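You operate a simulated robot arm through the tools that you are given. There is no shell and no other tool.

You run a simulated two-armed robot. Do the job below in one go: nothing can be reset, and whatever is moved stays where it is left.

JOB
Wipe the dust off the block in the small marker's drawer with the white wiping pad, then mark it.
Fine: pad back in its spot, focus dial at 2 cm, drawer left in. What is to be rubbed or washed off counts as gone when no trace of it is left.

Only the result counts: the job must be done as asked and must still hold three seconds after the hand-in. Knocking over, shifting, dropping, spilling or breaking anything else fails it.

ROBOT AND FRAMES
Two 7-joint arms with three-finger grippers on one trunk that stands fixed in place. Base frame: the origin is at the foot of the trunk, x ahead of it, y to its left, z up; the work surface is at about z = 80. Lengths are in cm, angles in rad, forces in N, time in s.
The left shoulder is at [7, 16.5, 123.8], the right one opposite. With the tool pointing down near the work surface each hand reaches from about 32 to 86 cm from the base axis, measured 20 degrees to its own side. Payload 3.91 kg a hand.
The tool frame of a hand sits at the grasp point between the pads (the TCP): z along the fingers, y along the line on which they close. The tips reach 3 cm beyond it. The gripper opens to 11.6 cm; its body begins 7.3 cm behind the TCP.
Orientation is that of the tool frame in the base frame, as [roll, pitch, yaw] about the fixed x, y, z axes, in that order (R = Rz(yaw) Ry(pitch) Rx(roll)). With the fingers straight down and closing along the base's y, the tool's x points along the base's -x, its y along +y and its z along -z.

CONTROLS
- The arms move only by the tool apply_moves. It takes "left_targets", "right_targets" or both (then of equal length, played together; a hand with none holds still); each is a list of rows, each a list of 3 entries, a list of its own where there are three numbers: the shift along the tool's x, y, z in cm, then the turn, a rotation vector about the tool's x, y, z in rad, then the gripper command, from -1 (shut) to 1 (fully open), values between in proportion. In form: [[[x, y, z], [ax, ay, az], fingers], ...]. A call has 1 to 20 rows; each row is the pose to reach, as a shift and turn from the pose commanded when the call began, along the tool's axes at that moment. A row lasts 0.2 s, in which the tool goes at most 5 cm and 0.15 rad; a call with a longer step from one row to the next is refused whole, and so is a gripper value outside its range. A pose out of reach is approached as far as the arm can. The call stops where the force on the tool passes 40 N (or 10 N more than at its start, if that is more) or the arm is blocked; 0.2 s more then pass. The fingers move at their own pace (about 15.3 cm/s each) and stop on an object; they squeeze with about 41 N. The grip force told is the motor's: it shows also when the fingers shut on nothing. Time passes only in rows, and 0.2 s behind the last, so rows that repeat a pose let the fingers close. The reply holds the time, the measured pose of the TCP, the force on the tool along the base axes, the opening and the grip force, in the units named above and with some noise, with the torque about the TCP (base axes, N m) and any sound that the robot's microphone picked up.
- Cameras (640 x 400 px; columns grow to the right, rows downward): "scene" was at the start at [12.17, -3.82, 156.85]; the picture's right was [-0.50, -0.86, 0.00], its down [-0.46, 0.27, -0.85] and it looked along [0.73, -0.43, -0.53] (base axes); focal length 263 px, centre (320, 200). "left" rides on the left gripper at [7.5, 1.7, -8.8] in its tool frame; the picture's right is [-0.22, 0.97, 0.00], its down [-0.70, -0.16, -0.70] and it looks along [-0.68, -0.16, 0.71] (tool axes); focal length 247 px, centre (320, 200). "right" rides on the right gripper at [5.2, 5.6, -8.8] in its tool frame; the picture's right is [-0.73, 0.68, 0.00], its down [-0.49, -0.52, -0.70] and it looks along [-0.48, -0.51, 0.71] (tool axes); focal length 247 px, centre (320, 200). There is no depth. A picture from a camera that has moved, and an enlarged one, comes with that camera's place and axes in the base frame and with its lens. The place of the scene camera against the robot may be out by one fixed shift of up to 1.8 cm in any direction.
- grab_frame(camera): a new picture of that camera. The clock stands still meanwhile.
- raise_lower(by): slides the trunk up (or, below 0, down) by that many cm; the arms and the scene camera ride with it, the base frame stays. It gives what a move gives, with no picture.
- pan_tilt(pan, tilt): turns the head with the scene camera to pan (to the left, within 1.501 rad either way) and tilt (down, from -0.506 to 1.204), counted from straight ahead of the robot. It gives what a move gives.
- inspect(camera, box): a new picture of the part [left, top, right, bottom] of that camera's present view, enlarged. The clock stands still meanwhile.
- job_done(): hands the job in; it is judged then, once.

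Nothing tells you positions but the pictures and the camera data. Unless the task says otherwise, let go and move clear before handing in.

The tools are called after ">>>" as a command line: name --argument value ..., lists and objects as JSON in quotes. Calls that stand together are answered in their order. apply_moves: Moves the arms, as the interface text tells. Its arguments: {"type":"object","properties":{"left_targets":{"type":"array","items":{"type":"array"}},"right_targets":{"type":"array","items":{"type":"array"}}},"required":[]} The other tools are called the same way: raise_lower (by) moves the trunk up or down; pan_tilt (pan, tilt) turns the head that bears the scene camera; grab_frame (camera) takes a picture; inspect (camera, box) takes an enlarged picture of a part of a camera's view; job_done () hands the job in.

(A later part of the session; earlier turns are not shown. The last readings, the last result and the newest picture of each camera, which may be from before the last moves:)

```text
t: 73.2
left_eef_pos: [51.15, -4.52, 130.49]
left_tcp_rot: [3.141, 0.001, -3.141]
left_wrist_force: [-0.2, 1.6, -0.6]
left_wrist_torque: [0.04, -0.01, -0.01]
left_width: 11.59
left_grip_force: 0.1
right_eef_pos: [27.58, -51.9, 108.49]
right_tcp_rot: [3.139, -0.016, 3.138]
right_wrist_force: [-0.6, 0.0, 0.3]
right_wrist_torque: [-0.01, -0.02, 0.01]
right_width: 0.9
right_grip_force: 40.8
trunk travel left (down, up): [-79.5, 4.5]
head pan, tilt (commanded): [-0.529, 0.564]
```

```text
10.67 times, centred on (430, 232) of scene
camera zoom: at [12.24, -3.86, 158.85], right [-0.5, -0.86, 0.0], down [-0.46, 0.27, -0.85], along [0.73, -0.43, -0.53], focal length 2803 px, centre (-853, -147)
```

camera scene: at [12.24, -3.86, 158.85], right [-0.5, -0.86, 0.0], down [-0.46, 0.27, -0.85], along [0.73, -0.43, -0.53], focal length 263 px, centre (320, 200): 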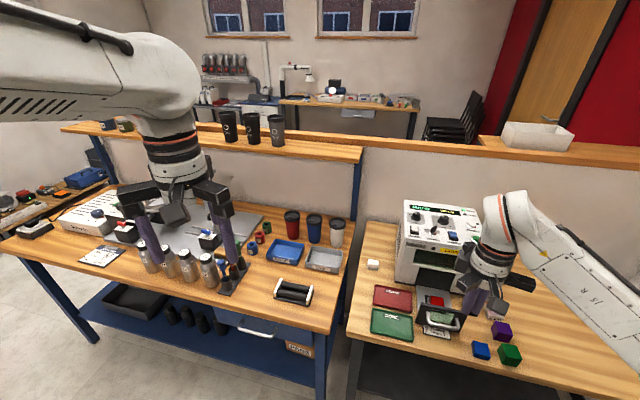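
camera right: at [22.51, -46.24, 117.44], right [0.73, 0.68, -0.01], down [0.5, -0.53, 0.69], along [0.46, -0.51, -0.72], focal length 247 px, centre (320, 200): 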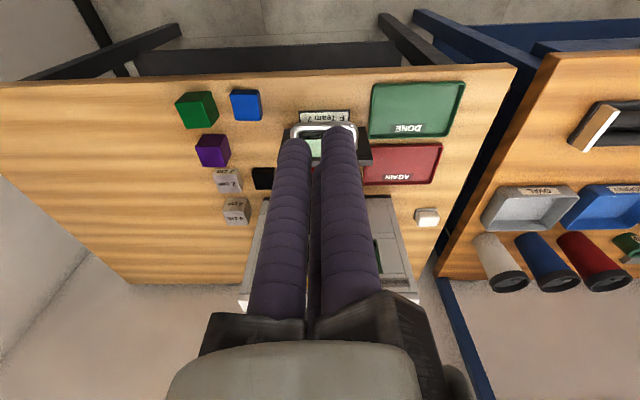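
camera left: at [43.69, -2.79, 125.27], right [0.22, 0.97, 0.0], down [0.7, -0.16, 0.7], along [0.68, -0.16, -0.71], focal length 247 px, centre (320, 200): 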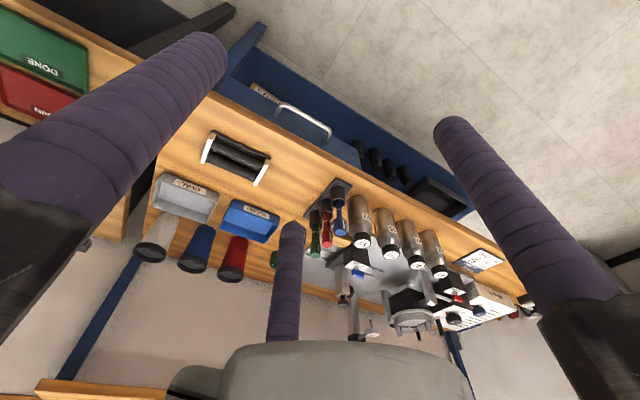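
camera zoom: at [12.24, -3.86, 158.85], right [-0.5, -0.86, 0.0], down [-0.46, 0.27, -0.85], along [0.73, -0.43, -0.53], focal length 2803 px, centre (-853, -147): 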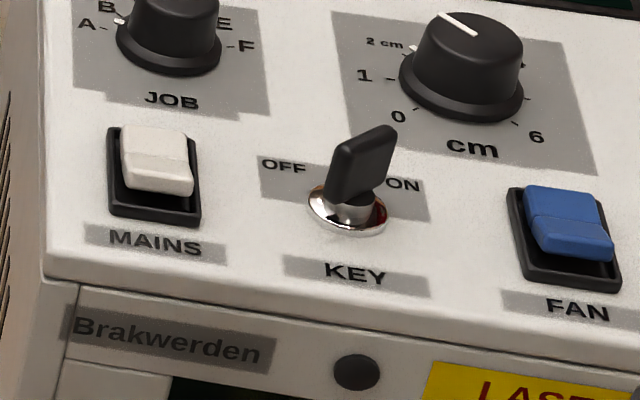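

The dial reads 2 cm and the block top is clean. Now I'll close the drawer by pushing its handle bar (around z 88.6, s ≈ 63.5 along the drawer axis) with closed fingers; first turning the hand and leaning it back so it stays clear of the machine.

>>> apply_moves --right_targets '[[[0, 0, 1.5], [0, 0, -0.132], -1], [[0, 0, 3], [0, 0, -0.264], -1], [[0, 0, 4.5], [0, 0, -0.396], -1], [[0, 0, 6], [0, 0, -0.528], -1], [[0, 0, 7.2], [0, 0, -0.66], -1], [[0, 0, 8.5], [0, 0, -0.79], -1], [[0, 0, 8.5], [0, 0, -0.79], -1]]'

>>> apply_moves --right_targets '[[[0, 0, 0], [0.12, 0, 0], -1], [[0, 0, 0], [0.24, 0, 0], -1], [[0, 0, 0], [0.35, 0, 0], -1], [[0, 0, 0], [0.35, 0, 0], -1]]'

>>> grab_frame --camera "right"

>>> grab_frame --camera "scene"

```text
t: 74.8
left_eef_pos: [51.05, -4.57, 130.47]
left_tcp_rot: [3.141, -0.001, 3.141]
left_wrist_force: [-0.3, -0.4, 0.2]
left_wrist_torque: [-0.01, 0.02, 0.02]
left_width: 11.6
left_grip_force: 0.0
right_eef_pos: [27.76, -51.77, 99.92]
right_tcp_rot: [3.128, -0.009, -2.353]
right_wrist_force: [0.5, 0.3, 0.4]
right_wrist_torque: [0.02, 0.04, -0.02]
right_width: 0.88
right_grip_force: 40.6
trunk travel left (down, up): [-79.5, 4.5]
head pan, tilt (commanded): [-0.529, 0.564]
```

```text
t: 75.8
left_eef_pos: [51.17, -4.48, 130.49]
left_tcp_rot: [-3.141, -0.003, -3.141]
left_wrist_force: [0.4, -0.4, 0.3]
left_wrist_torque: [-0.01, 0.02, 0.0]
left_width: 11.58
left_grip_force: 0.0
right_eef_pos: [28.85, -53.59, 99.64]
right_tcp_rot: [-2.804, -0.009, -2.353]
right_wrist_force: [-0.9, 0.3, 0.2]
right_wrist_torque: [-0.02, -0.04, -0.03]
right_width: 0.9
right_grip_force: 41.1
right hand out of reach, approached as far as the arm can: row 3, 4
trunk travel left (down, up): [-79.5, 4.5]
head pan, tilt (commanded): [-0.529, 0.564]
```

```text
taken
camera right: at [19.37, -51.55, 106.21], right [0.06, 0.97, -0.23], down [0.53, 0.17, 0.83], along [0.84, -0.17, -0.51], focal length 247 px, centre (320, 200)
```

right: 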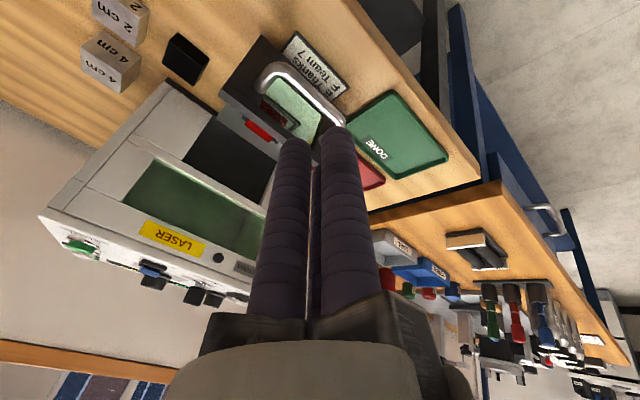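

```text
taken
camera scene: at [12.13, -3.8, 158.86], right [-0.5, -0.86, 0.0], down [-0.46, 0.27, -0.85], along [0.73, -0.43, -0.53], focal length 263 px, centre (320, 200)
```

scene: 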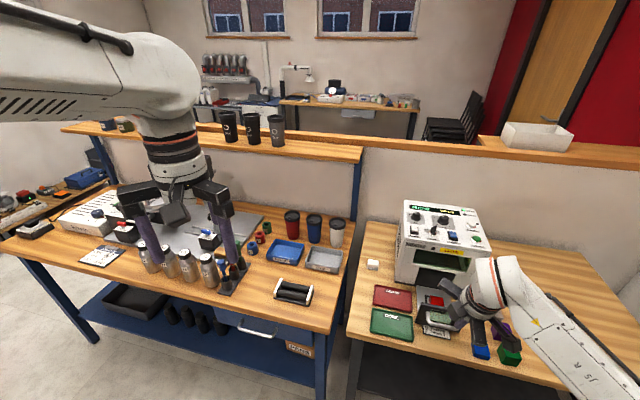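

>>> apply_moves --right_targets '[[[-0.2, 1.2, 3.1], [0, 0, 0], -1], [[-0.3, 2.5, 6.2], [0, 0, 0], -1], [[-0.5, 3.8, 9.26], [0, 0, 0], -1], [[-0.5, 3.8, 9.26], [0, 0, 0], -1]]'

>>> grab_frame --camera "right"

>>> inspect --camera "scene" --box '[400, 250, 520, 370]'

```text
t: 76.8
left_eef_pos: [51.17, -4.6, 130.56]
left_tcp_rot: [3.141, 0.0, 3.142]
left_wrist_force: [0.9, -0.4, -0.3]
left_wrist_torque: [0.0, 0.01, -0.02]
left_width: 11.6
left_grip_force: 0.0
right_eef_pos: [28.88, -52.9, 89.65]
right_tcp_rot: [-2.804, -0.009, -2.354]
right_wrist_force: [0.7, -0.1, 0.8]
right_wrist_torque: [0.01, -0.05, 0.0]
right_width: 0.91
right_grip_force: 40.9
trunk travel left (down, up): [-79.5, 4.5]
head pan, tilt (commanded): [-0.529, 0.564]
```

```text
taken
camera right: at [19.25, -50.85, 96.17], right [0.06, 0.97, -0.23], down [0.53, 0.16, 0.83], along [0.84, -0.17, -0.51], focal length 247 px, centre (320, 200)
```

right: 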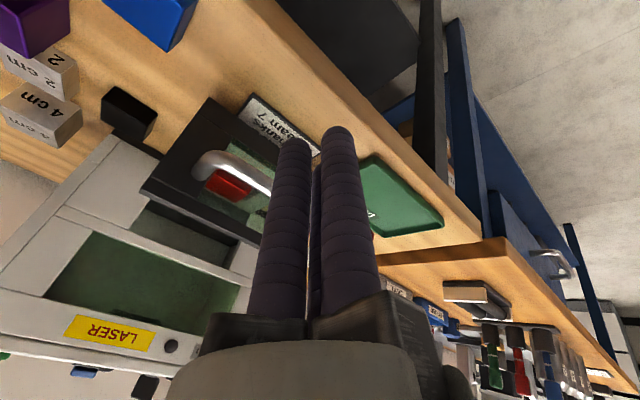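

```text
3.33 times, centred on (460, 310) of scene
camera zoom: at [12.16, -3.81, 158.85], right [-0.5, -0.86, 0.0], down [-0.46, 0.27, -0.85], along [0.73, -0.43, -0.53], focal length 876 px, centre (-147, -167)
```

zoom: 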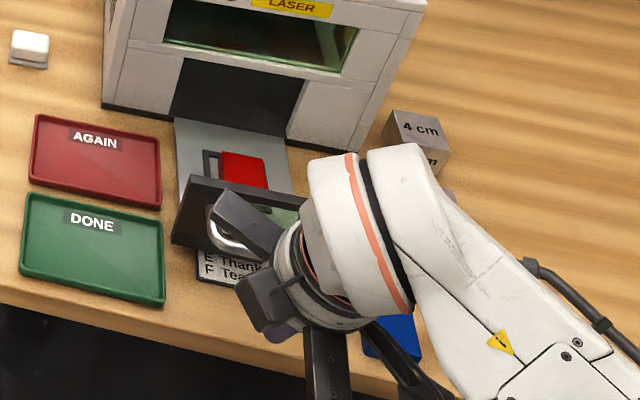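

Fingers are in front of the handle bar, centred on it. Pushing forward gently along the drawer's axis.

>>> apply_moves --right_targets '[[[0, -1.4, 0.5], [0, 0, 0], -1], [[0, -2.83, 1.0], [0, 0, 0], -1], [[0, -3.77, 1.33], [0, 0, 0], -1], [[0, -4.7, 1.67], [0, 0, 0], -1], [[0, -5.66, 2.0], [0, 0, 0], -1]]'

>>> grab_frame --camera "right"

>>> inspect --camera "scene" --box '[400, 250, 520, 370]'

```text
t: 78.0
left_eef_pos: [51.21, -4.44, 130.46]
left_tcp_rot: [-3.14, 0.0, -3.142]
left_wrist_force: [0.1, -0.5, -0.8]
left_wrist_torque: [0.01, 0.0, -0.02]
left_width: 11.58
left_grip_force: 0.1
right_eef_pos: [32.87, -57.33, 89.57]
right_tcp_rot: [-2.805, -0.009, -2.355]
right_wrist_force: [0.0, -0.3, -0.3]
right_wrist_torque: [0.01, -0.01, 0.04]
right_width: 0.89
right_grip_force: 41.3
trunk travel left (down, up): [-79.5, 4.5]
head pan, tilt (commanded): [-0.529, 0.564]
```

```text
taken
camera right: at [23.4, -55.17, 96.11], right [0.06, 0.97, -0.23], down [0.53, 0.17, 0.83], along [0.84, -0.17, -0.51], focal length 247 px, centre (320, 200)
```

right: 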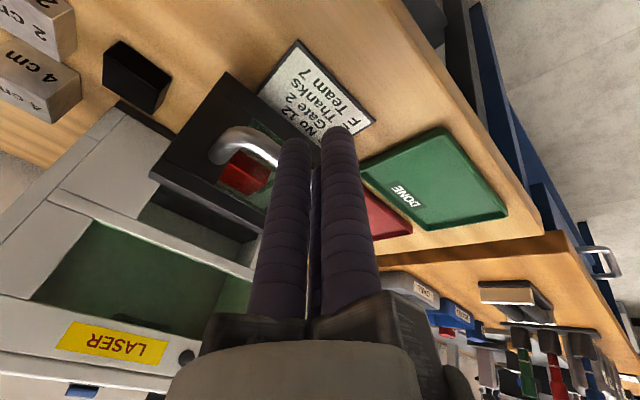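

```text
3.33 times, centred on (460, 310) of scene
camera zoom: at [12.19, -3.85, 158.85], right [-0.5, -0.86, 0.0], down [-0.46, 0.27, -0.85], along [0.73, -0.43, -0.53], focal length 876 px, centre (-147, -167)
```

zoom: 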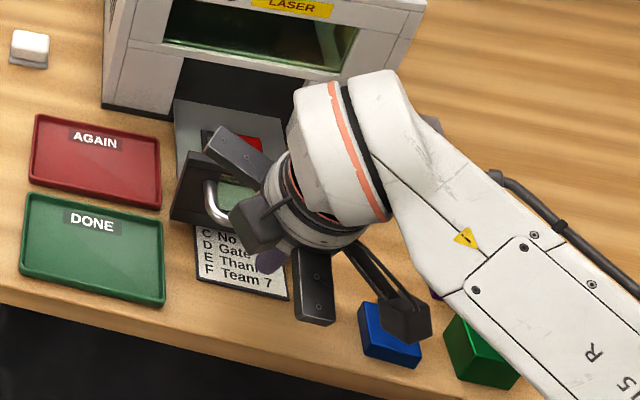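

The drawer is sliding in. Continuing.

>>> apply_moves --right_targets '[[[0, -1.4, 0.5], [0, 0, 0], -1], [[0, -2.83, 1.0], [0, 0, 0], -1], [[0, -4.25, 1.5], [0, 0, 0], -1], [[0, -5.66, 2.0], [0, 0, 0], -1], [[0, -7.07, 2.5], [0, 0, 0], -1], [[0, -8.02, 2.83], [0, 0, 0], -1]]'

>>> grab_frame --camera "right"

>>> grab_frame --camera "scene"

```text
t: 79.4
left_eef_pos: [51.02, -4.52, 130.51]
left_tcp_rot: [3.141, 0.001, 3.142]
left_wrist_force: [-0.1, 0.9, 0.2]
left_wrist_torque: [0.0, -0.01, -0.01]
left_width: 11.59
left_grip_force: 0.1
right_eef_pos: [39.15, -63.21, 89.53]
right_tcp_rot: [-2.804, -0.009, -2.351]
right_wrist_force: [-1.1, 0.4, 0.2]
right_wrist_torque: [-0.01, 0.02, 0.0]
right_width: 0.9
right_grip_force: 41.0
trunk travel left (down, up): [-79.5, 4.5]
head pan, tilt (commanded): [-0.529, 0.564]
```

```text
taken
camera right: at [29.48, -61.13, 96.13], right [0.06, 0.97, -0.23], down [0.53, 0.16, 0.83], along [0.84, -0.17, -0.51], focal length 247 px, centre (320, 200)
```

right: 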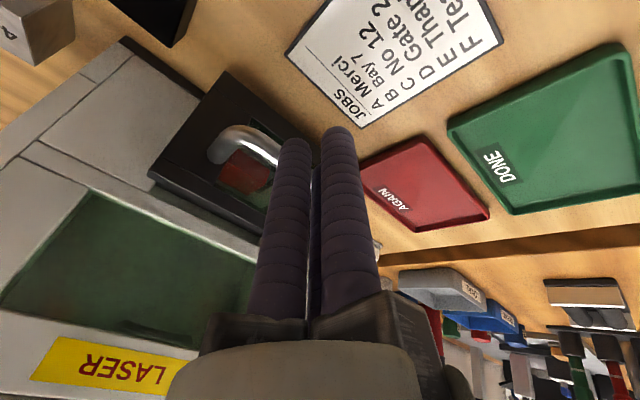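

```text
taken
camera scene: at [12.17, -3.81, 158.85], right [-0.5, -0.86, 0.0], down [-0.46, 0.27, -0.85], along [0.73, -0.43, -0.53], focal length 263 px, centre (320, 200)
```

scene: 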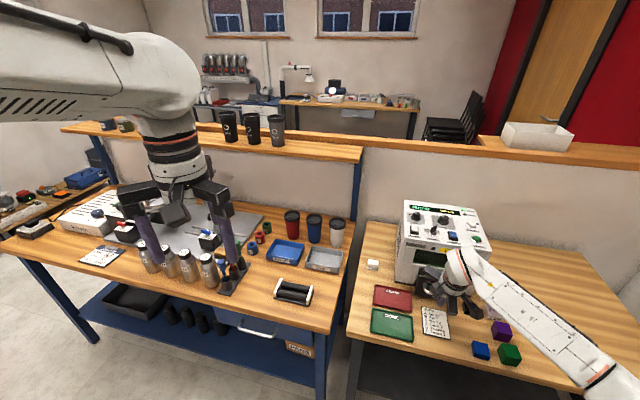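

>>> apply_moves --right_targets '[[[0, -0.94, 0.33], [0, 0, 0], -1], [[0, -1.89, 0.67], [0, 0, 0], -1], [[0, -2.36, 0.83], [0, 0, 0], -1], [[0, -2.83, 1.0], [0, 0, 0], -1]]'

>>> inspect --camera "scene" --box '[400, 195, 500, 345]'

>>> grab_frame --camera "right"

```text
t: 80.4
left_eef_pos: [51.13, -4.54, 130.53]
left_tcp_rot: [-3.141, 0.0, -3.141]
left_wrist_force: [0.1, 0.1, -0.5]
left_wrist_torque: [0.0, 0.0, -0.01]
left_width: 11.6
left_grip_force: 0.0
right_eef_pos: [41.31, -65.34, 89.61]
right_tcp_rot: [-2.805, -0.009, -2.352]
right_wrist_force: [-0.6, 0.7, 1.1]
right_wrist_torque: [0.0, -0.02, -0.02]
right_width: 0.89
right_grip_force: 41.0
trunk travel left (down, up): [-79.5, 4.5]
head pan, tilt (commanded): [-0.529, 0.564]
```

```text
2.67 times, centred on (450, 270) of scene
camera zoom: at [12.2, -3.85, 158.85], right [-0.5, -0.86, 0.0], down [-0.46, 0.27, -0.85], along [0.73, -0.43, -0.53], focal length 701 px, centre (-27, 13)
```

zoom: 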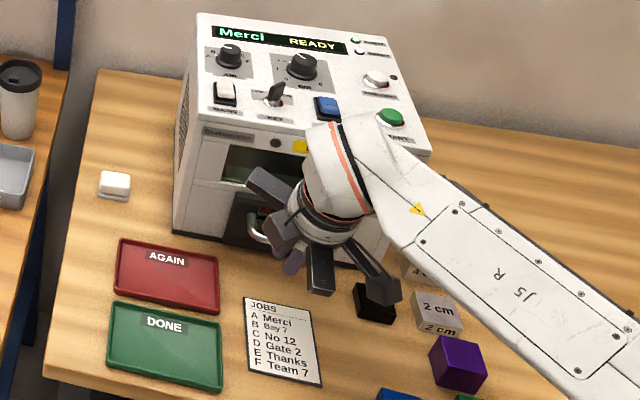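

```text
taken
camera right: at [31.65, -63.24, 96.17], right [0.06, 0.97, -0.23], down [0.53, 0.17, 0.83], along [0.84, -0.17, -0.51], focal length 247 px, centre (320, 200)
```

right: 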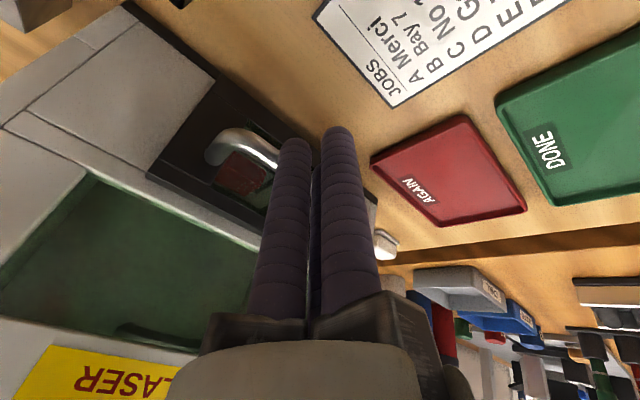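

The display now reads READY. I'll push a little further until the drawer meets its stop, to be sure it's fully in.

>>> apply_moves --right_targets '[[[0, -0.28, 0.1], [0, 0, 0], -1], [[0, -0.57, 0.2], [0, 0, 0], -1], [[0, -0.57, 0.2], [0, 0, 0], -1]]'

>>> inspect --camera "right" --box '[120, 60, 400, 260]'

>>> inspect --camera "scene" --box '[400, 240, 480, 300]'

```text
t: 81.2
left_eef_pos: [51.0, -4.59, 130.59]
left_tcp_rot: [3.14, -0.001, -3.141]
left_wrist_force: [-0.6, 0.3, -0.6]
left_wrist_torque: [0.0, -0.04, -0.03]
left_width: 11.6
left_grip_force: 0.1
right_eef_pos: [41.55, -65.65, 89.56]
right_tcp_rot: [-2.806, -0.008, -2.354]
right_wrist_force: [-4.5, 3.6, 0.1]
right_wrist_torque: [0.06, 0.07, 0.03]
right_width: 0.91
right_grip_force: 40.9
trunk travel left (down, up): [-79.5, 4.5]
head pan, tilt (commanded): [-0.529, 0.564]
```

```text
2.00 times, centred on (260, 160) of right
camera zoom: at [31.99, -63.59, 96.16], right [0.06, 0.97, -0.23], down [0.54, 0.16, 0.83], along [0.84, -0.17, -0.51], focal length 494 px, centre (440, 280)
```

zoom: 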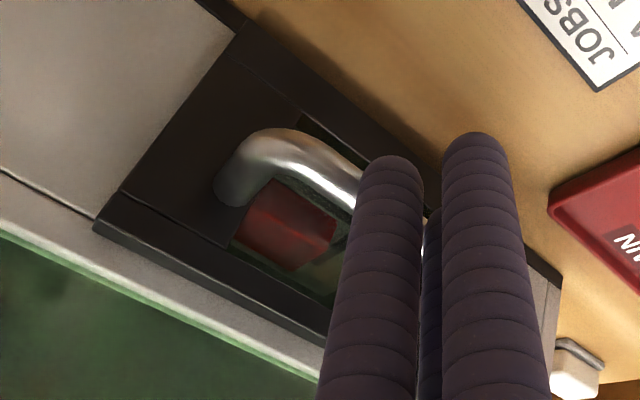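

```text
6.67 times, centred on (440, 270) of scene
camera zoom: at [12.08, -3.76, 158.86], right [-0.5, -0.86, 0.0], down [-0.46, 0.27, -0.85], along [0.73, -0.43, -0.53], focal length 1752 px, centre (-480, -267)
```

zoom: 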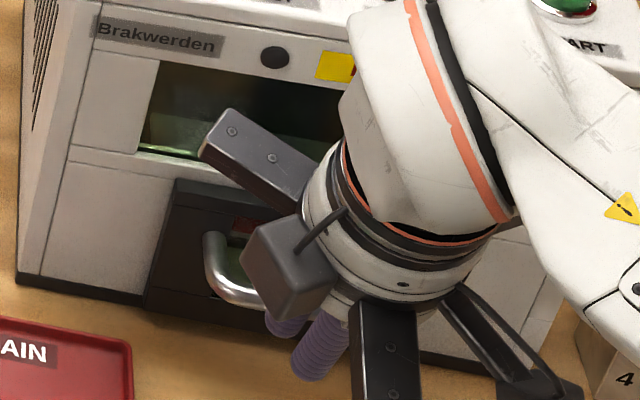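

>>> apply_moves --right_targets '[[[0, -0.19, 0.07], [0, 0, 0], -1], [[0, -0.19, 0.07], [0, 0, 0], -1]]'

```text
t: 81.8
left_eef_pos: [50.92, -4.42, 130.57]
left_tcp_rot: [-3.139, 0.001, -3.141]
left_wrist_force: [0.8, 0.2, -0.1]
left_wrist_torque: [-0.04, -0.05, 0.0]
left_width: 11.6
left_grip_force: 0.2
right_eef_pos: [41.71, -65.71, 89.49]
right_tcp_rot: [-2.806, -0.009, -2.355]
right_wrist_force: [-11.0, 12.2, -1.0]
right_wrist_torque: [0.28, 0.21, 0.21]
right_width: 0.9
right_grip_force: 40.6
trunk travel left (down, up): [-79.5, 4.5]
head pan, tilt (commanded): [-0.529, 0.564]
```

The drawer is hard against its stop (16 N). Backing off and lifting to look at the panel.

>>> apply_moves --right_targets '[[[0, 1.9, -0.67], [0, 0, 0], -1], [[0, 4.7, -1.67], [0, 0, 0], -1], [[0, 8.5, -3.0], [0, 0, 0], -1], [[0, 8, -7], [0, 0, 0], -1], [[0, 7, -11.5], [0, 0, 0], -1], [[0, 5.5, -16], [0, 0, 0], -1], [[0, 5.5, -16], [0, 0, 0], -1]]'

>>> inspect --camera "scene" --box '[395, 195, 495, 300]'

>>> grab_frame --camera "right"

```text
t: 83.4
left_eef_pos: [51.19, -4.58, 130.45]
left_tcp_rot: [-3.142, 0.0, 3.142]
left_wrist_force: [-0.2, -0.6, -1.5]
left_wrist_torque: [0.01, -0.02, 0.01]
left_width: 11.56
left_grip_force: 0.0
right_eef_pos: [34.31, -58.49, 102.88]
right_tcp_rot: [-2.805, -0.009, -2.353]
right_wrist_force: [0.2, -0.2, 0.4]
right_wrist_torque: [-0.02, -0.01, 0.0]
right_width: 0.88
right_grip_force: 40.6
trunk travel left (down, up): [-79.5, 4.5]
head pan, tilt (commanded): [-0.529, 0.564]
```

```text
3.81 times, centred on (445, 248) of scene
camera zoom: at [12.18, -3.86, 158.85], right [-0.5, -0.86, 0.0], down [-0.46, 0.27, -0.85], along [0.73, -0.43, -0.53], focal length 1001 px, centre (-156, 19)
```

zoom: 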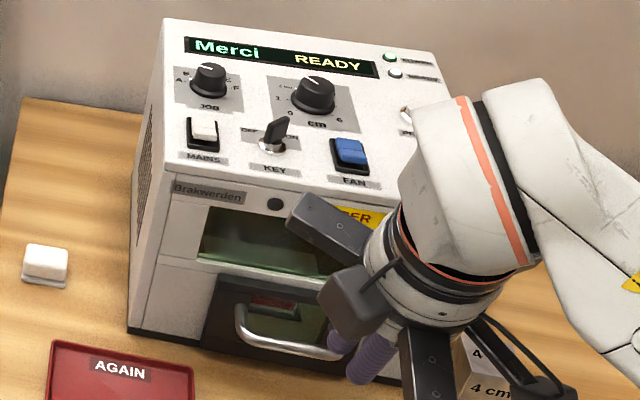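

```text
taken
camera right: at [24.78, -56.47, 109.46], right [0.06, 0.97, -0.23], down [0.53, 0.17, 0.83], along [0.84, -0.17, -0.51], focal length 247 px, centre (320, 200)
```

right: 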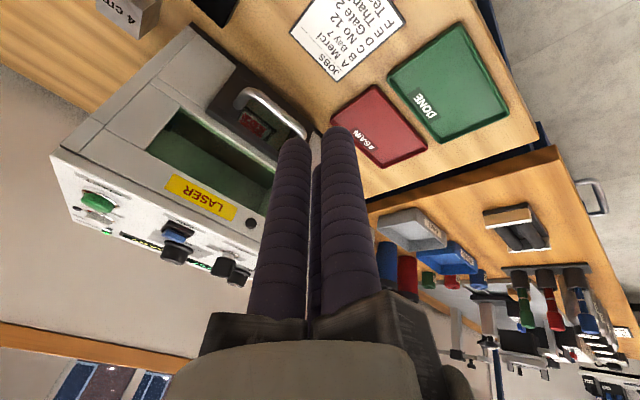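

READY is shown and the ready lamp is lit. I'll compare the FAN and MAINS rockers before starting.

>>> inspect --camera "right" --box '[60, 170, 260, 290]'

>>> inspect --camera "scene" --box '[438, 222, 468, 247]'

>>> inspect --camera "scene" --box '[400, 217, 430, 242]'

```text
3.20 times, centred on (160, 230) of right
camera zoom: at [24.78, -56.47, 109.46], right [0.06, 0.97, -0.23], down [0.53, 0.17, 0.83], along [0.84, -0.17, -0.51], focal length 790 px, centre (832, 104)
```

zoom: 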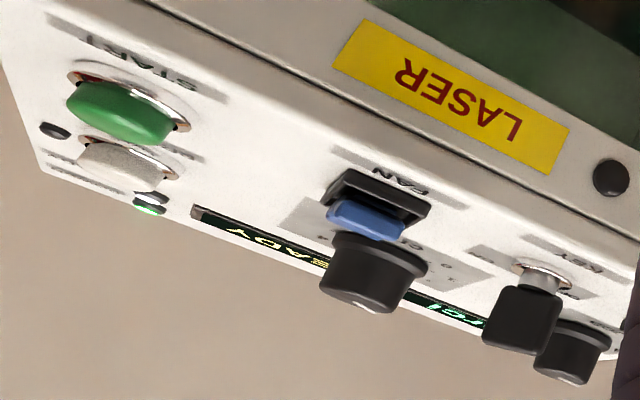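

```text
16.00 times, centred on (453, 234) of scene
camera zoom: at [12.18, -3.86, 158.85], right [-0.5, -0.86, 0.0], down [-0.46, 0.27, -0.85], along [0.73, -0.43, -0.53], focal length 4205 px, centre (-1808, -352)
```

zoom: 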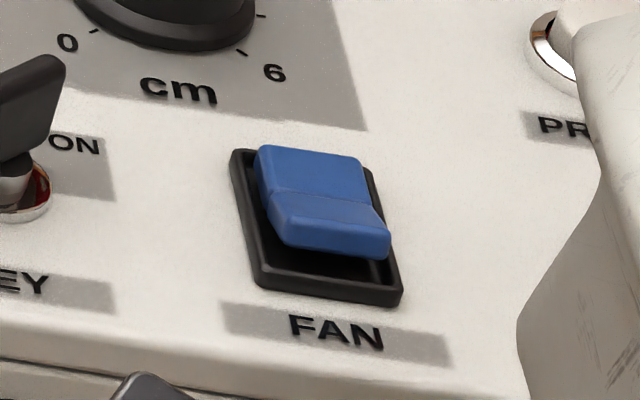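

```text
16.00 times, centred on (415, 230) of scene
camera zoom: at [12.18, -3.86, 158.85], right [-0.5, -0.86, 0.0], down [-0.46, 0.27, -0.85], along [0.73, -0.43, -0.53], focal length 4205 px, centre (-1200, -272)
```

zoom: 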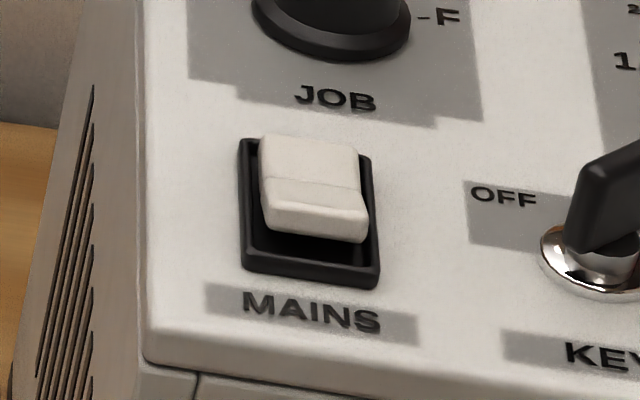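

FAN and MAINS rockers are in the same (on) position, key on, READY lit. Now I'll raise the hand and move it over the green START button at about (42.9, -80.5).

>>> apply_moves --right_targets '[[[0, -1.45, -4.1], [0, 0, 0], -1], [[0, -2.9, -8.2], [0, 0, 0], -1], [[0, -4.33, -12.26], [0, 0, 0], -1], [[1.6, -7.9, -11], [0, 0, 0], -1], [[3.2, -11.4, -9.8], [0, 0, 0], -1], [[4.8, -14.9, -8.5], [0, 0, 0], -1], [[6.4, -18.5, -7.3], [0, 0, 0], -1], [[8, -22, -6], [0, 0, 0], -1], [[9.5, -25.5, -4.77], [0, 0, 0], -1], [[9.5, -25.5, -4.77], [0, 0, 0], -1]]'

>>> grab_frame --camera "right"

>>> inspect --camera "scene" --box '[395, 130, 535, 300]'

```text
t: 85.6
left_eef_pos: [50.97, -4.44, 130.47]
left_tcp_rot: [-3.14, 0.0, 3.141]
left_wrist_force: [-0.3, -0.4, -0.5]
left_wrist_torque: [0.0, -0.02, -0.01]
left_width: 11.6
left_grip_force: 0.1
right_eef_pos: [44.0, -80.93, 115.79]
right_tcp_rot: [-2.805, -0.008, -2.354]
right_wrist_force: [0.4, -0.6, 0.6]
right_wrist_torque: [-0.03, -0.03, 0.0]
right_width: 0.91
right_grip_force: 41.1
trunk travel left (down, up): [-79.5, 4.5]
head pan, tilt (commanded): [-0.529, 0.564]
```

```text
taken
camera right: at [34.36, -78.8, 122.51], right [0.06, 0.97, -0.23], down [0.53, 0.17, 0.83], along [0.84, -0.17, -0.51], focal length 247 px, centre (320, 200)
```

right: 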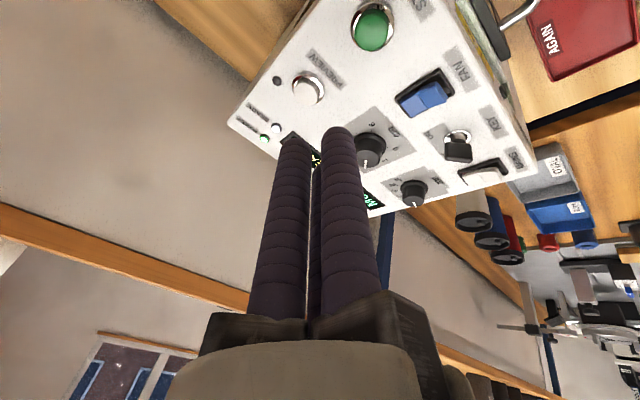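

```text
2.35 times, centred on (465, 215) of scene
camera zoom: at [12.11, -3.8, 158.86], right [-0.5, -0.86, 0.0], down [-0.46, 0.27, -0.85], along [0.73, -0.43, -0.53], focal length 618 px, centre (-21, 165)
```

zoom: 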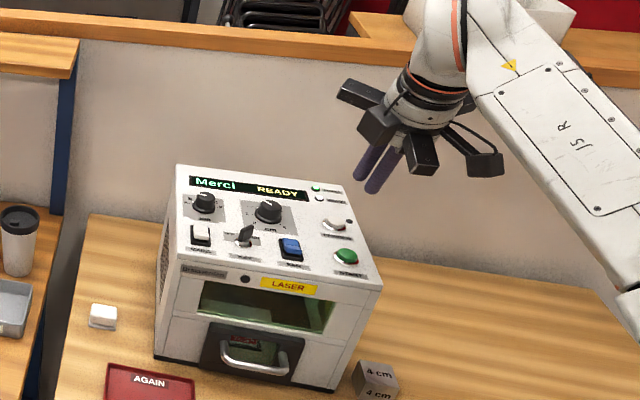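

>>> apply_moves --right_targets '[[[0.44, 1.2, 2.6], [0, 0, 0], -1], [[0.44, 2.3, 5.4], [0, 0, 0], -1], [[0.44, 3.21, 7.99], [0, 0, 0], -1], [[0.44, 3.21, 7.99], [0, 0, 0], -1]]'

>>> grab_frame --camera "right"

>>> inspect --camera "scene" --box '[440, 190, 510, 250]'

```text
t: 86.6
left_eef_pos: [51.1, -4.58, 130.5]
left_tcp_rot: [3.141, 0.0, -3.14]
left_wrist_force: [0.7, 0.4, -0.4]
left_wrist_torque: [0.02, 0.0, 0.02]
left_width: 11.59
left_grip_force: 0.1
right_eef_pos: [43.15, -80.9, 107.16]
right_tcp_rot: [-2.804, -0.007, -2.352]
right_wrist_force: [0.0, 0.1, 0.4]
right_wrist_torque: [0.01, -0.01, 0.03]
right_width: 0.93
right_grip_force: 41.3
trunk travel left (down, up): [-79.5, 4.5]
head pan, tilt (commanded): [-0.529, 0.564]
```

```text
taken
camera right: at [33.55, -78.9, 113.83], right [0.06, 0.97, -0.23], down [0.53, 0.17, 0.83], along [0.84, -0.17, -0.51], focal length 247 px, centre (320, 200)
```

right: 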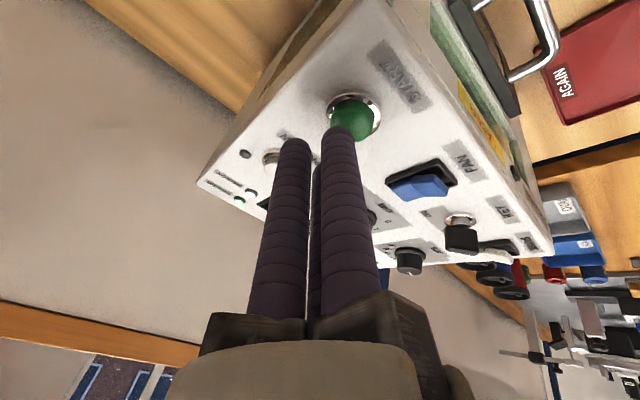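

```text
6.67 times, centred on (475, 220) of scene
camera zoom: at [12.15, -3.83, 158.85], right [-0.5, -0.86, 0.0], down [-0.46, 0.27, -0.85], along [0.73, -0.43, -0.53], focal length 1752 px, centre (-713, 67)
```

zoom: 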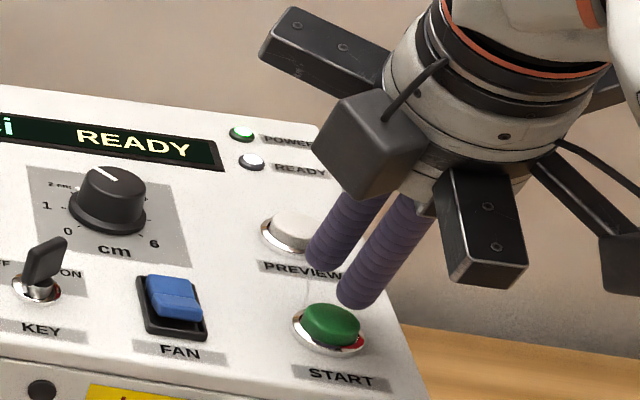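

>>> inspect --camera "right" --box '[270, 70, 430, 190]'

>>> inspect --camera "scene" --box '[465, 215, 497, 240]'

```text
3.33 times, centred on (350, 130) of right
camera zoom: at [33.55, -78.9, 113.83], right [0.06, 0.97, -0.23], down [0.53, 0.17, 0.83], along [0.84, -0.17, -0.51], focal length 823 px, centre (220, 433)
```

zoom: 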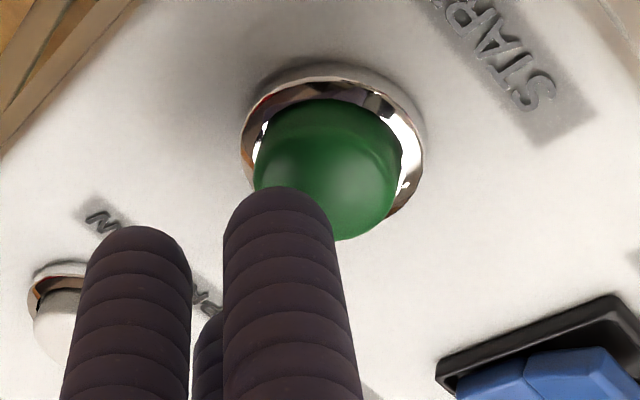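

```text
16.00 times, centred on (481, 228) of scene
camera zoom: at [12.15, -3.83, 158.85], right [-0.5, -0.86, 0.0], down [-0.46, 0.27, -0.85], along [0.73, -0.43, -0.53], focal length 4205 px, centre (-2256, -240)
```

zoom: 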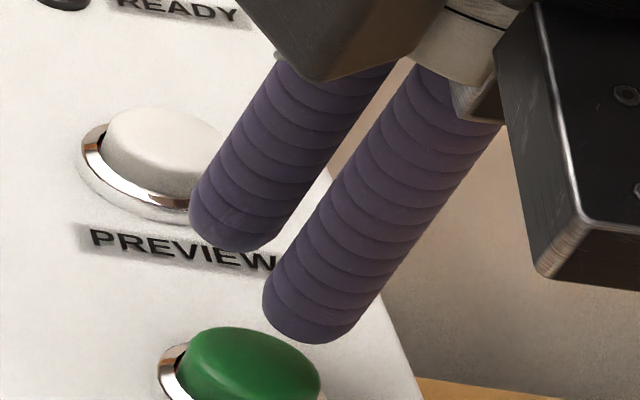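

>>> apply_moves --right_targets '[[[-0.55, 0.14, -0.05], [0, 0, 0], -1], [[-0.55, 0.14, -0.05], [0, 0, 0], -1]]'

>>> inspect --camera "right" --box '[270, 70, 430, 190]'

>>> inspect --camera "scene" --box '[460, 210, 500, 243]'

```text
t: 87.2
left_eef_pos: [51.01, -4.53, 130.52]
left_tcp_rot: [-3.14, -0.002, -3.14]
left_wrist_force: [0.2, -0.3, 0.5]
left_wrist_torque: [0.02, 0.01, 0.0]
left_width: 11.58
left_grip_force: 0.2
right_eef_pos: [43.49, -80.52, 107.22]
right_tcp_rot: [-2.805, -0.008, -2.354]
right_wrist_force: [-0.2, 1.0, 0.0]
right_wrist_torque: [0.01, -0.04, -0.02]
right_width: 0.9
right_grip_force: 40.6
trunk travel left (down, up): [-79.5, 4.5]
head pan, tilt (commanded): [-0.529, 0.564]
```

```text
3.33 times, centred on (350, 130) of right
camera zoom: at [33.8, -78.39, 113.8], right [0.06, 0.97, -0.23], down [0.53, 0.16, 0.83], along [0.84, -0.17, -0.51], focal length 823 px, centre (220, 433)
```

zoom: 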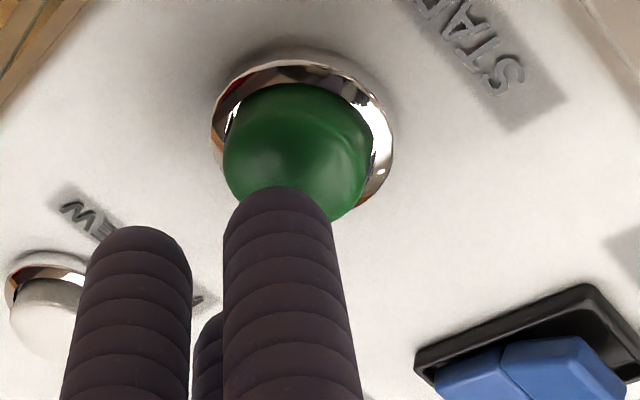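

```text
12.12 times, centred on (480, 226) of scene
camera zoom: at [12.15, -3.83, 158.85], right [-0.5, -0.86, 0.0], down [-0.46, 0.27, -0.85], along [0.73, -0.43, -0.53], focal length 3186 px, centre (-1619, -121)
```

zoom: 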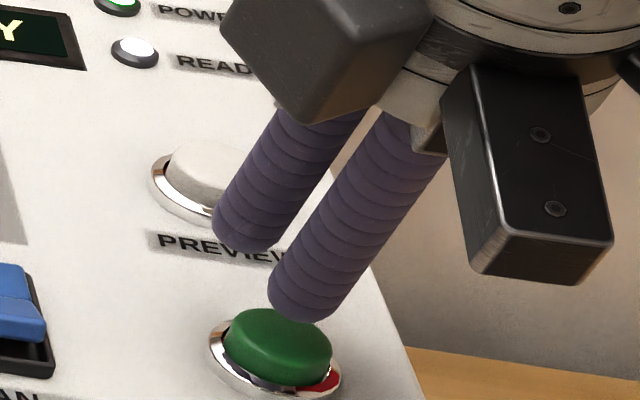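

The pressing finger is over the START cap. Pressing down gently now.

>>> apply_moves --right_targets '[[[-0.15, 0.13, 0.38], [0, 0, 0], -1], [[-0.15, 0.23, 0.66], [0, 0, 0], -1], [[-0.15, 0.3, 0.85], [0, 0, 0], -1], [[-0.15, 0.36, 1.04], [0, 0, 0], -1]]'

>>> inspect --camera "scene" --box '[400, 190, 500, 260]'

```text
t: 88.2
left_eef_pos: [51.07, -4.5, 130.6]
left_tcp_rot: [-3.14, -0.001, 3.142]
left_wrist_force: [-0.1, -0.5, -0.4]
left_wrist_torque: [0.0, 0.01, 0.03]
left_width: 11.61
left_grip_force: 0.0
right_eef_pos: [43.57, -80.46, 106.22]
right_tcp_rot: [-2.806, -0.008, -2.353]
right_wrist_force: [-0.9, 0.1, 2.6]
right_wrist_torque: [0.02, 0.03, 0.01]
right_width: 0.88
right_grip_force: 41.0
trunk travel left (down, up): [-79.5, 4.5]
head pan, tilt (commanded): [-0.529, 0.564]
heard: click
```

```text
5.71 times, centred on (450, 225) of scene
camera zoom: at [12.12, -3.77, 158.86], right [-0.5, -0.86, 0.0], down [-0.46, 0.27, -0.85], along [0.73, -0.43, -0.53], focal length 1502 px, centre (-423, 57)
```

zoom: 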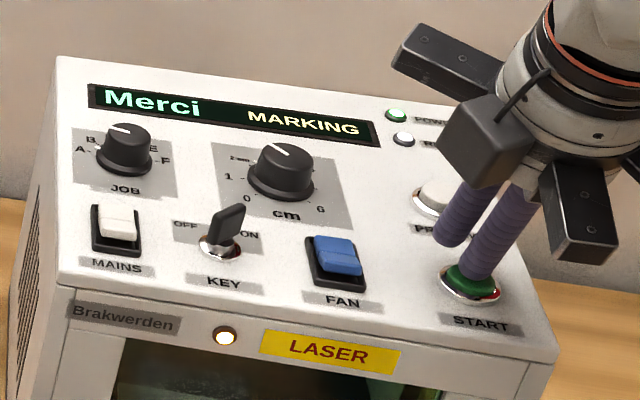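

A click, and the display shows MARKING with the laser lamp lit. Releasing the button, lifting away and waiting for it to finish.

>>> apply_moves --right_targets '[[[0, -0.5, -1.4], [0, 0, 0], -1], [[0, -1.67, -4.7], [0, 0, 0], -1], [[0, -2.6, -8], [0, 0, 0], -1], [[0, -2.6, -8], [0, 0, 0], -1], [[0, -2.6, -8], [0, 0, 0], -1], [[0, -2.6, -8], [0, 0, 0], -1], [[0, -2.6, -8], [0, 0, 0], -1], [[0, -2.6, -8], [0, 0, 0], -1], [[0, -2.6, -8], [0, 0, 0], -1], [[0, -2.6, -8], [0, 0, 0], -1], [[0, -2.6, -8], [0, 0, 0], -1], [[0, -2.6, -8], [0, 0, 0], -1], [[0, -2.6, -8], [0, 0, 0], -1], [[0, -2.6, -8], [0, 0, 0], -1], [[0, -2.6, -8], [0, 0, 0], -1]]'

>>> inspect --camera "scene" --box '[395, 190, 500, 295]'

```text
t: 91.4
left_eef_pos: [51.05, -4.57, 130.45]
left_tcp_rot: [3.141, -0.001, -3.141]
left_wrist_force: [0.9, -0.2, 0.1]
left_wrist_torque: [0.0, -0.01, -0.01]
left_width: 11.62
left_grip_force: 0.0
right_eef_pos: [43.36, -80.18, 114.68]
right_tcp_rot: [-2.805, -0.009, -2.356]
right_wrist_force: [0.2, -0.2, -0.4]
right_wrist_torque: [-0.01, -0.01, -0.03]
right_width: 0.88
right_grip_force: 41.2
trunk travel left (down, up): [-79.5, 4.5]
head pan, tilt (commanded): [-0.529, 0.564]
```

```text
3.81 times, centred on (448, 242) of scene
camera zoom: at [12.16, -3.83, 158.85], right [-0.5, -0.86, 0.0], down [-0.46, 0.27, -0.85], along [0.73, -0.43, -0.53], focal length 1001 px, centre (-166, 38)
```

zoom: 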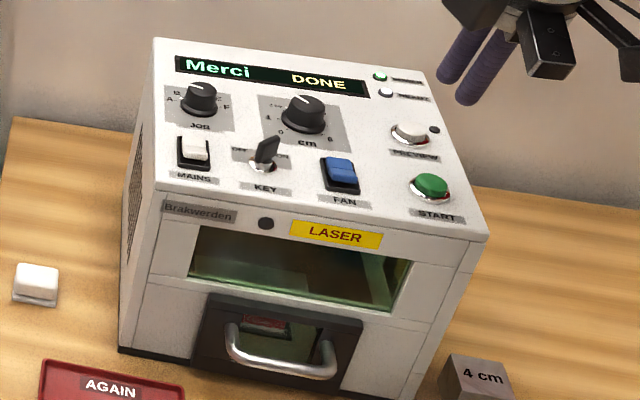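

The display reads DONE. I'll check the mark through the window, and check the dial, drawer and pad once more.

>>> inspect --camera "scene" --box '[440, 258, 495, 298]'

>>> inspect --camera "scene" --box '[430, 200, 460, 230]'

>>> inspect --camera "scene" --box '[355, 245, 391, 275]'

>>> grab_frame --camera "scene"

```text
10.00 times, centred on (468, 278) of scene
camera zoom: at [12.16, -3.83, 158.85], right [-0.5, -0.86, 0.0], down [-0.46, 0.27, -0.85], along [0.73, -0.43, -0.53], focal length 2628 px, centre (-1155, -580)
```

zoom: 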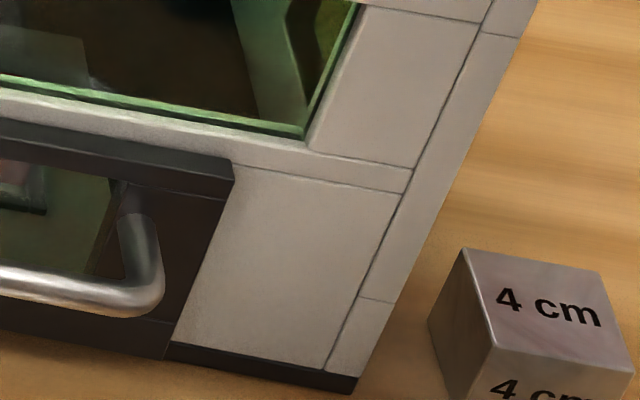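

```text
13.33 times, centred on (445, 215) of scene
camera zoom: at [12.16, -3.83, 158.85], right [-0.5, -0.86, 0.0], down [-0.46, 0.27, -0.85], along [0.73, -0.43, -0.53], focal length 3504 px, centre (-1347, 0)
```

zoom: 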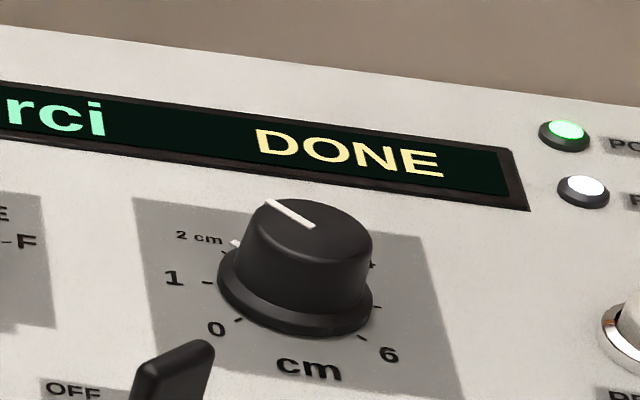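

```text
13.33 times, centred on (373, 260) of scene
camera zoom: at [12.16, -3.83, 158.85], right [-0.5, -0.86, 0.0], down [-0.46, 0.27, -0.85], along [0.73, -0.43, -0.53], focal length 3504 px, centre (-387, -600)
```

zoom: 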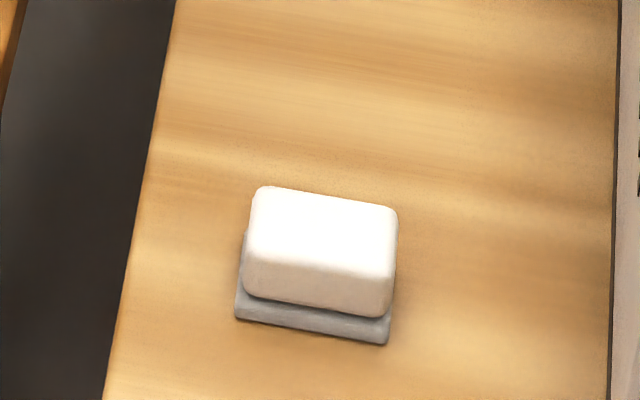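

```text
taken
camera scene: at [12.16, -3.83, 158.85], right [-0.5, -0.86, 0.0], down [-0.46, 0.27, -0.85], along [0.73, -0.43, -0.53], focal length 263 px, centre (320, 200)
```

scene: 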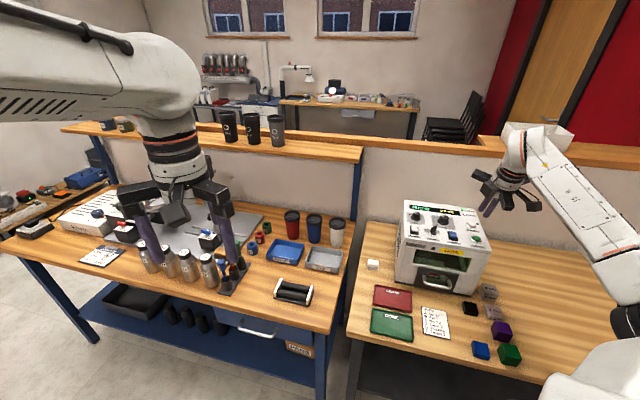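

>>> inspect --camera "scene" --box '[440, 265, 480, 295]'

>>> inspect --camera "scene" --box '[445, 250, 485, 280]'

>>> inspect --camera "scene" --box '[400, 250, 480, 300]'

```text
13.33 times, centred on (460, 280) of scene
camera zoom: at [12.16, -3.83, 158.85], right [-0.5, -0.86, 0.0], down [-0.46, 0.27, -0.85], along [0.73, -0.43, -0.53], focal length 3504 px, centre (-1547, -867)
```

zoom: 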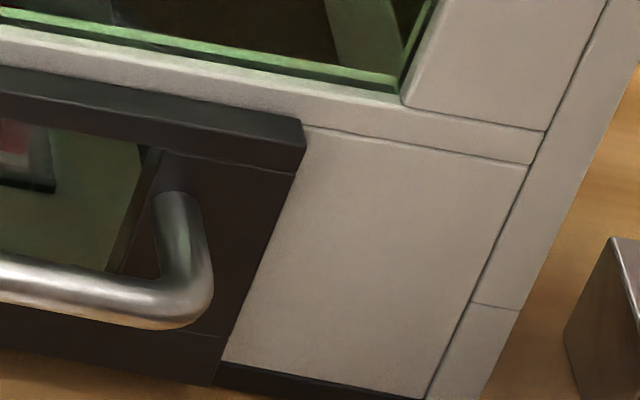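

```text
13.33 times, centred on (465, 265) of scene
camera zoom: at [12.16, -3.83, 158.85], right [-0.5, -0.86, 0.0], down [-0.46, 0.27, -0.85], along [0.73, -0.43, -0.53], focal length 3504 px, centre (-1613, -667)
```

zoom: 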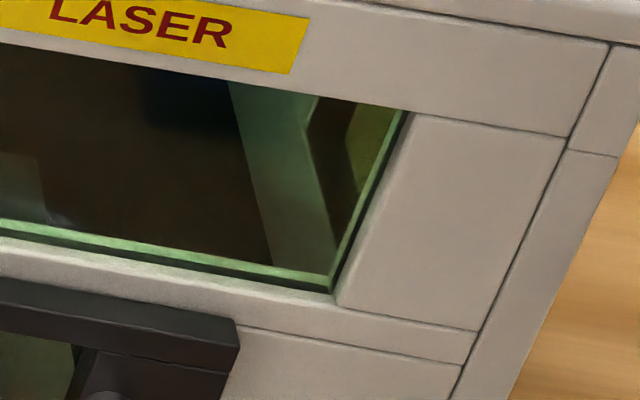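

```text
8.00 times, centred on (440, 275) of scene
camera zoom: at [12.16, -3.83, 158.85], right [-0.5, -0.86, 0.0], down [-0.46, 0.27, -0.85], along [0.73, -0.43, -0.53], focal length 2103 px, centre (-640, -400)
```

zoom: 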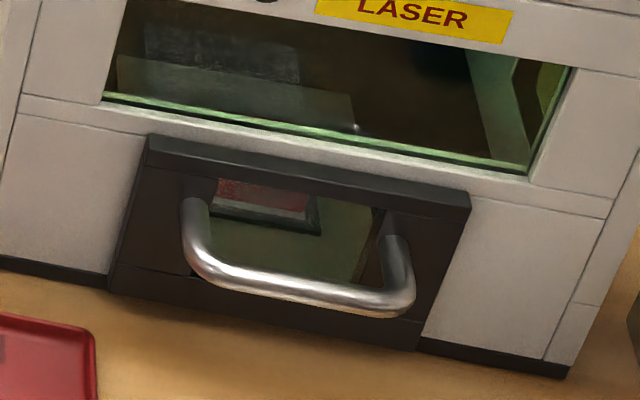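

>>> grab_frame --camera "right"

>>> inspect --camera "right" --box '[340, 110, 420, 180]'

```text
taken
camera right: at [33.83, -78.18, 121.16], right [0.06, 0.97, -0.23], down [0.53, 0.16, 0.83], along [0.84, -0.17, -0.51], focal length 247 px, centre (320, 200)
```

right: 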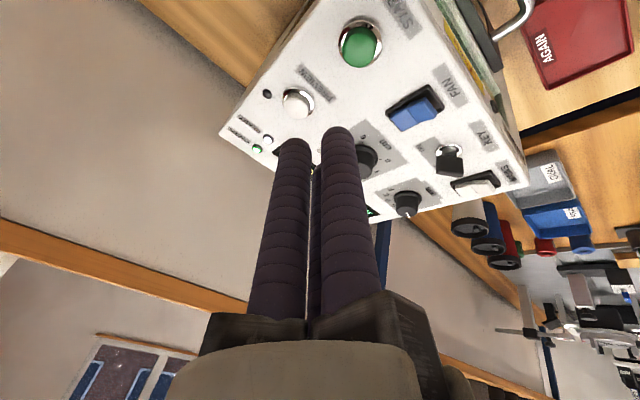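

```text
5.71 times, centred on (380, 145) of right
camera zoom: at [33.83, -78.18, 121.16], right [0.06, 0.97, -0.23], down [0.53, 0.16, 0.83], along [0.84, -0.17, -0.51], focal length 1411 px, centre (-23, 514)
```

zoom: 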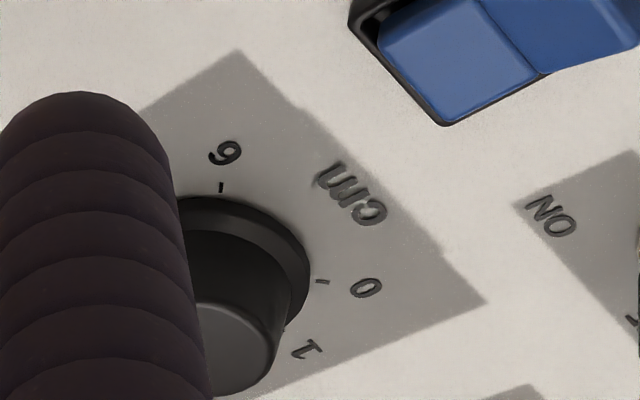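

I'll straighten the hand and take a near-vertical look at the dial to confirm the 2 cm setting precisely.

>>> apply_moves --right_targets '[[[0, -0.4, -1], [-0.115, 0, 0], -1], [[0, -0.8, -2.2], [-0.23, 0, 0], -1], [[0, -1.0, -2.8], [-0.337, 0, 0], -1], [[0, -1.0, -2.8], [-0.337, 0, 0], -1]]'

>>> apply_moves --right_targets '[[[-1.8, 0, 0], [0, 0, 0.132], -0.5], [[-3.6, 0, 0], [0, 0, 0.264], 0], [[-5.4, 0, 0], [0, 0, 0.396], 0.5], [[-7.2, 0, 0], [0, 0, 0.528], 1], [[-9, 0, 0], [0, 0, 0.66], 1], [[-10.5, 0, 0], [0, 0, 0.787], 1], [[-10.5, 0, 0], [0, 0, 0.787], 1]]'

>>> grab_frame --camera "right"

```text
t: 92.4
left_eef_pos: [51.08, -4.48, 130.49]
left_tcp_rot: [-3.141, 0.0, 3.141]
left_wrist_force: [0.9, -0.6, 0.8]
left_wrist_torque: [0.0, -0.03, 0.04]
left_width: 11.6
left_grip_force: 0.1
right_eef_pos: [43.48, -80.21, 117.57]
right_tcp_rot: [3.139, -0.008, -2.356]
right_wrist_force: [0.3, 0.3, 0.0]
right_wrist_torque: [-0.02, 0.0, -0.02]
right_width: 0.9
right_grip_force: 41.0
trunk travel left (down, up): [-79.5, 4.5]
head pan, tilt (commanded): [-0.529, 0.564]
```

```text
t: 94.0
left_eef_pos: [50.97, -4.57, 130.42]
left_tcp_rot: [-3.141, 0.0, 3.141]
left_wrist_force: [-0.1, -1.2, 0.4]
left_wrist_torque: [-0.01, 0.0, 0.02]
left_width: 11.61
left_grip_force: 0.1
right_eef_pos: [50.87, -72.81, 117.27]
right_tcp_rot: [-3.138, -0.007, 3.141]
right_wrist_force: [0.5, 0.3, -0.4]
right_wrist_torque: [0.0, 0.01, 0.0]
right_width: 11.6
right_grip_force: 0.0
trunk travel left (down, up): [-79.5, 4.5]
head pan, tilt (commanded): [-0.529, 0.564]
```

```text
taken
camera right: at [45.58, -67.18, 126.23], right [0.73, 0.68, -0.01], down [0.49, -0.52, 0.7], along [0.47, -0.52, -0.71], focal length 247 px, centre (320, 200)
```

right: 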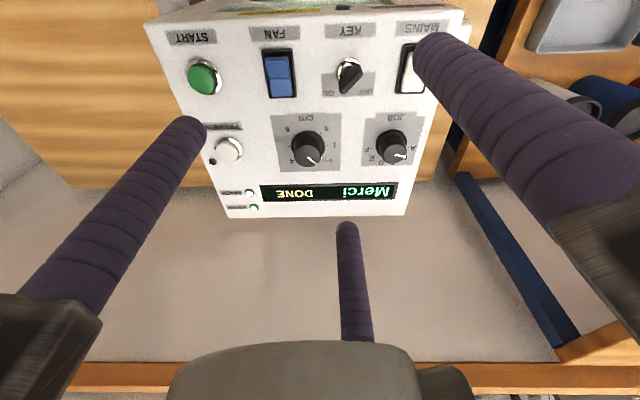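

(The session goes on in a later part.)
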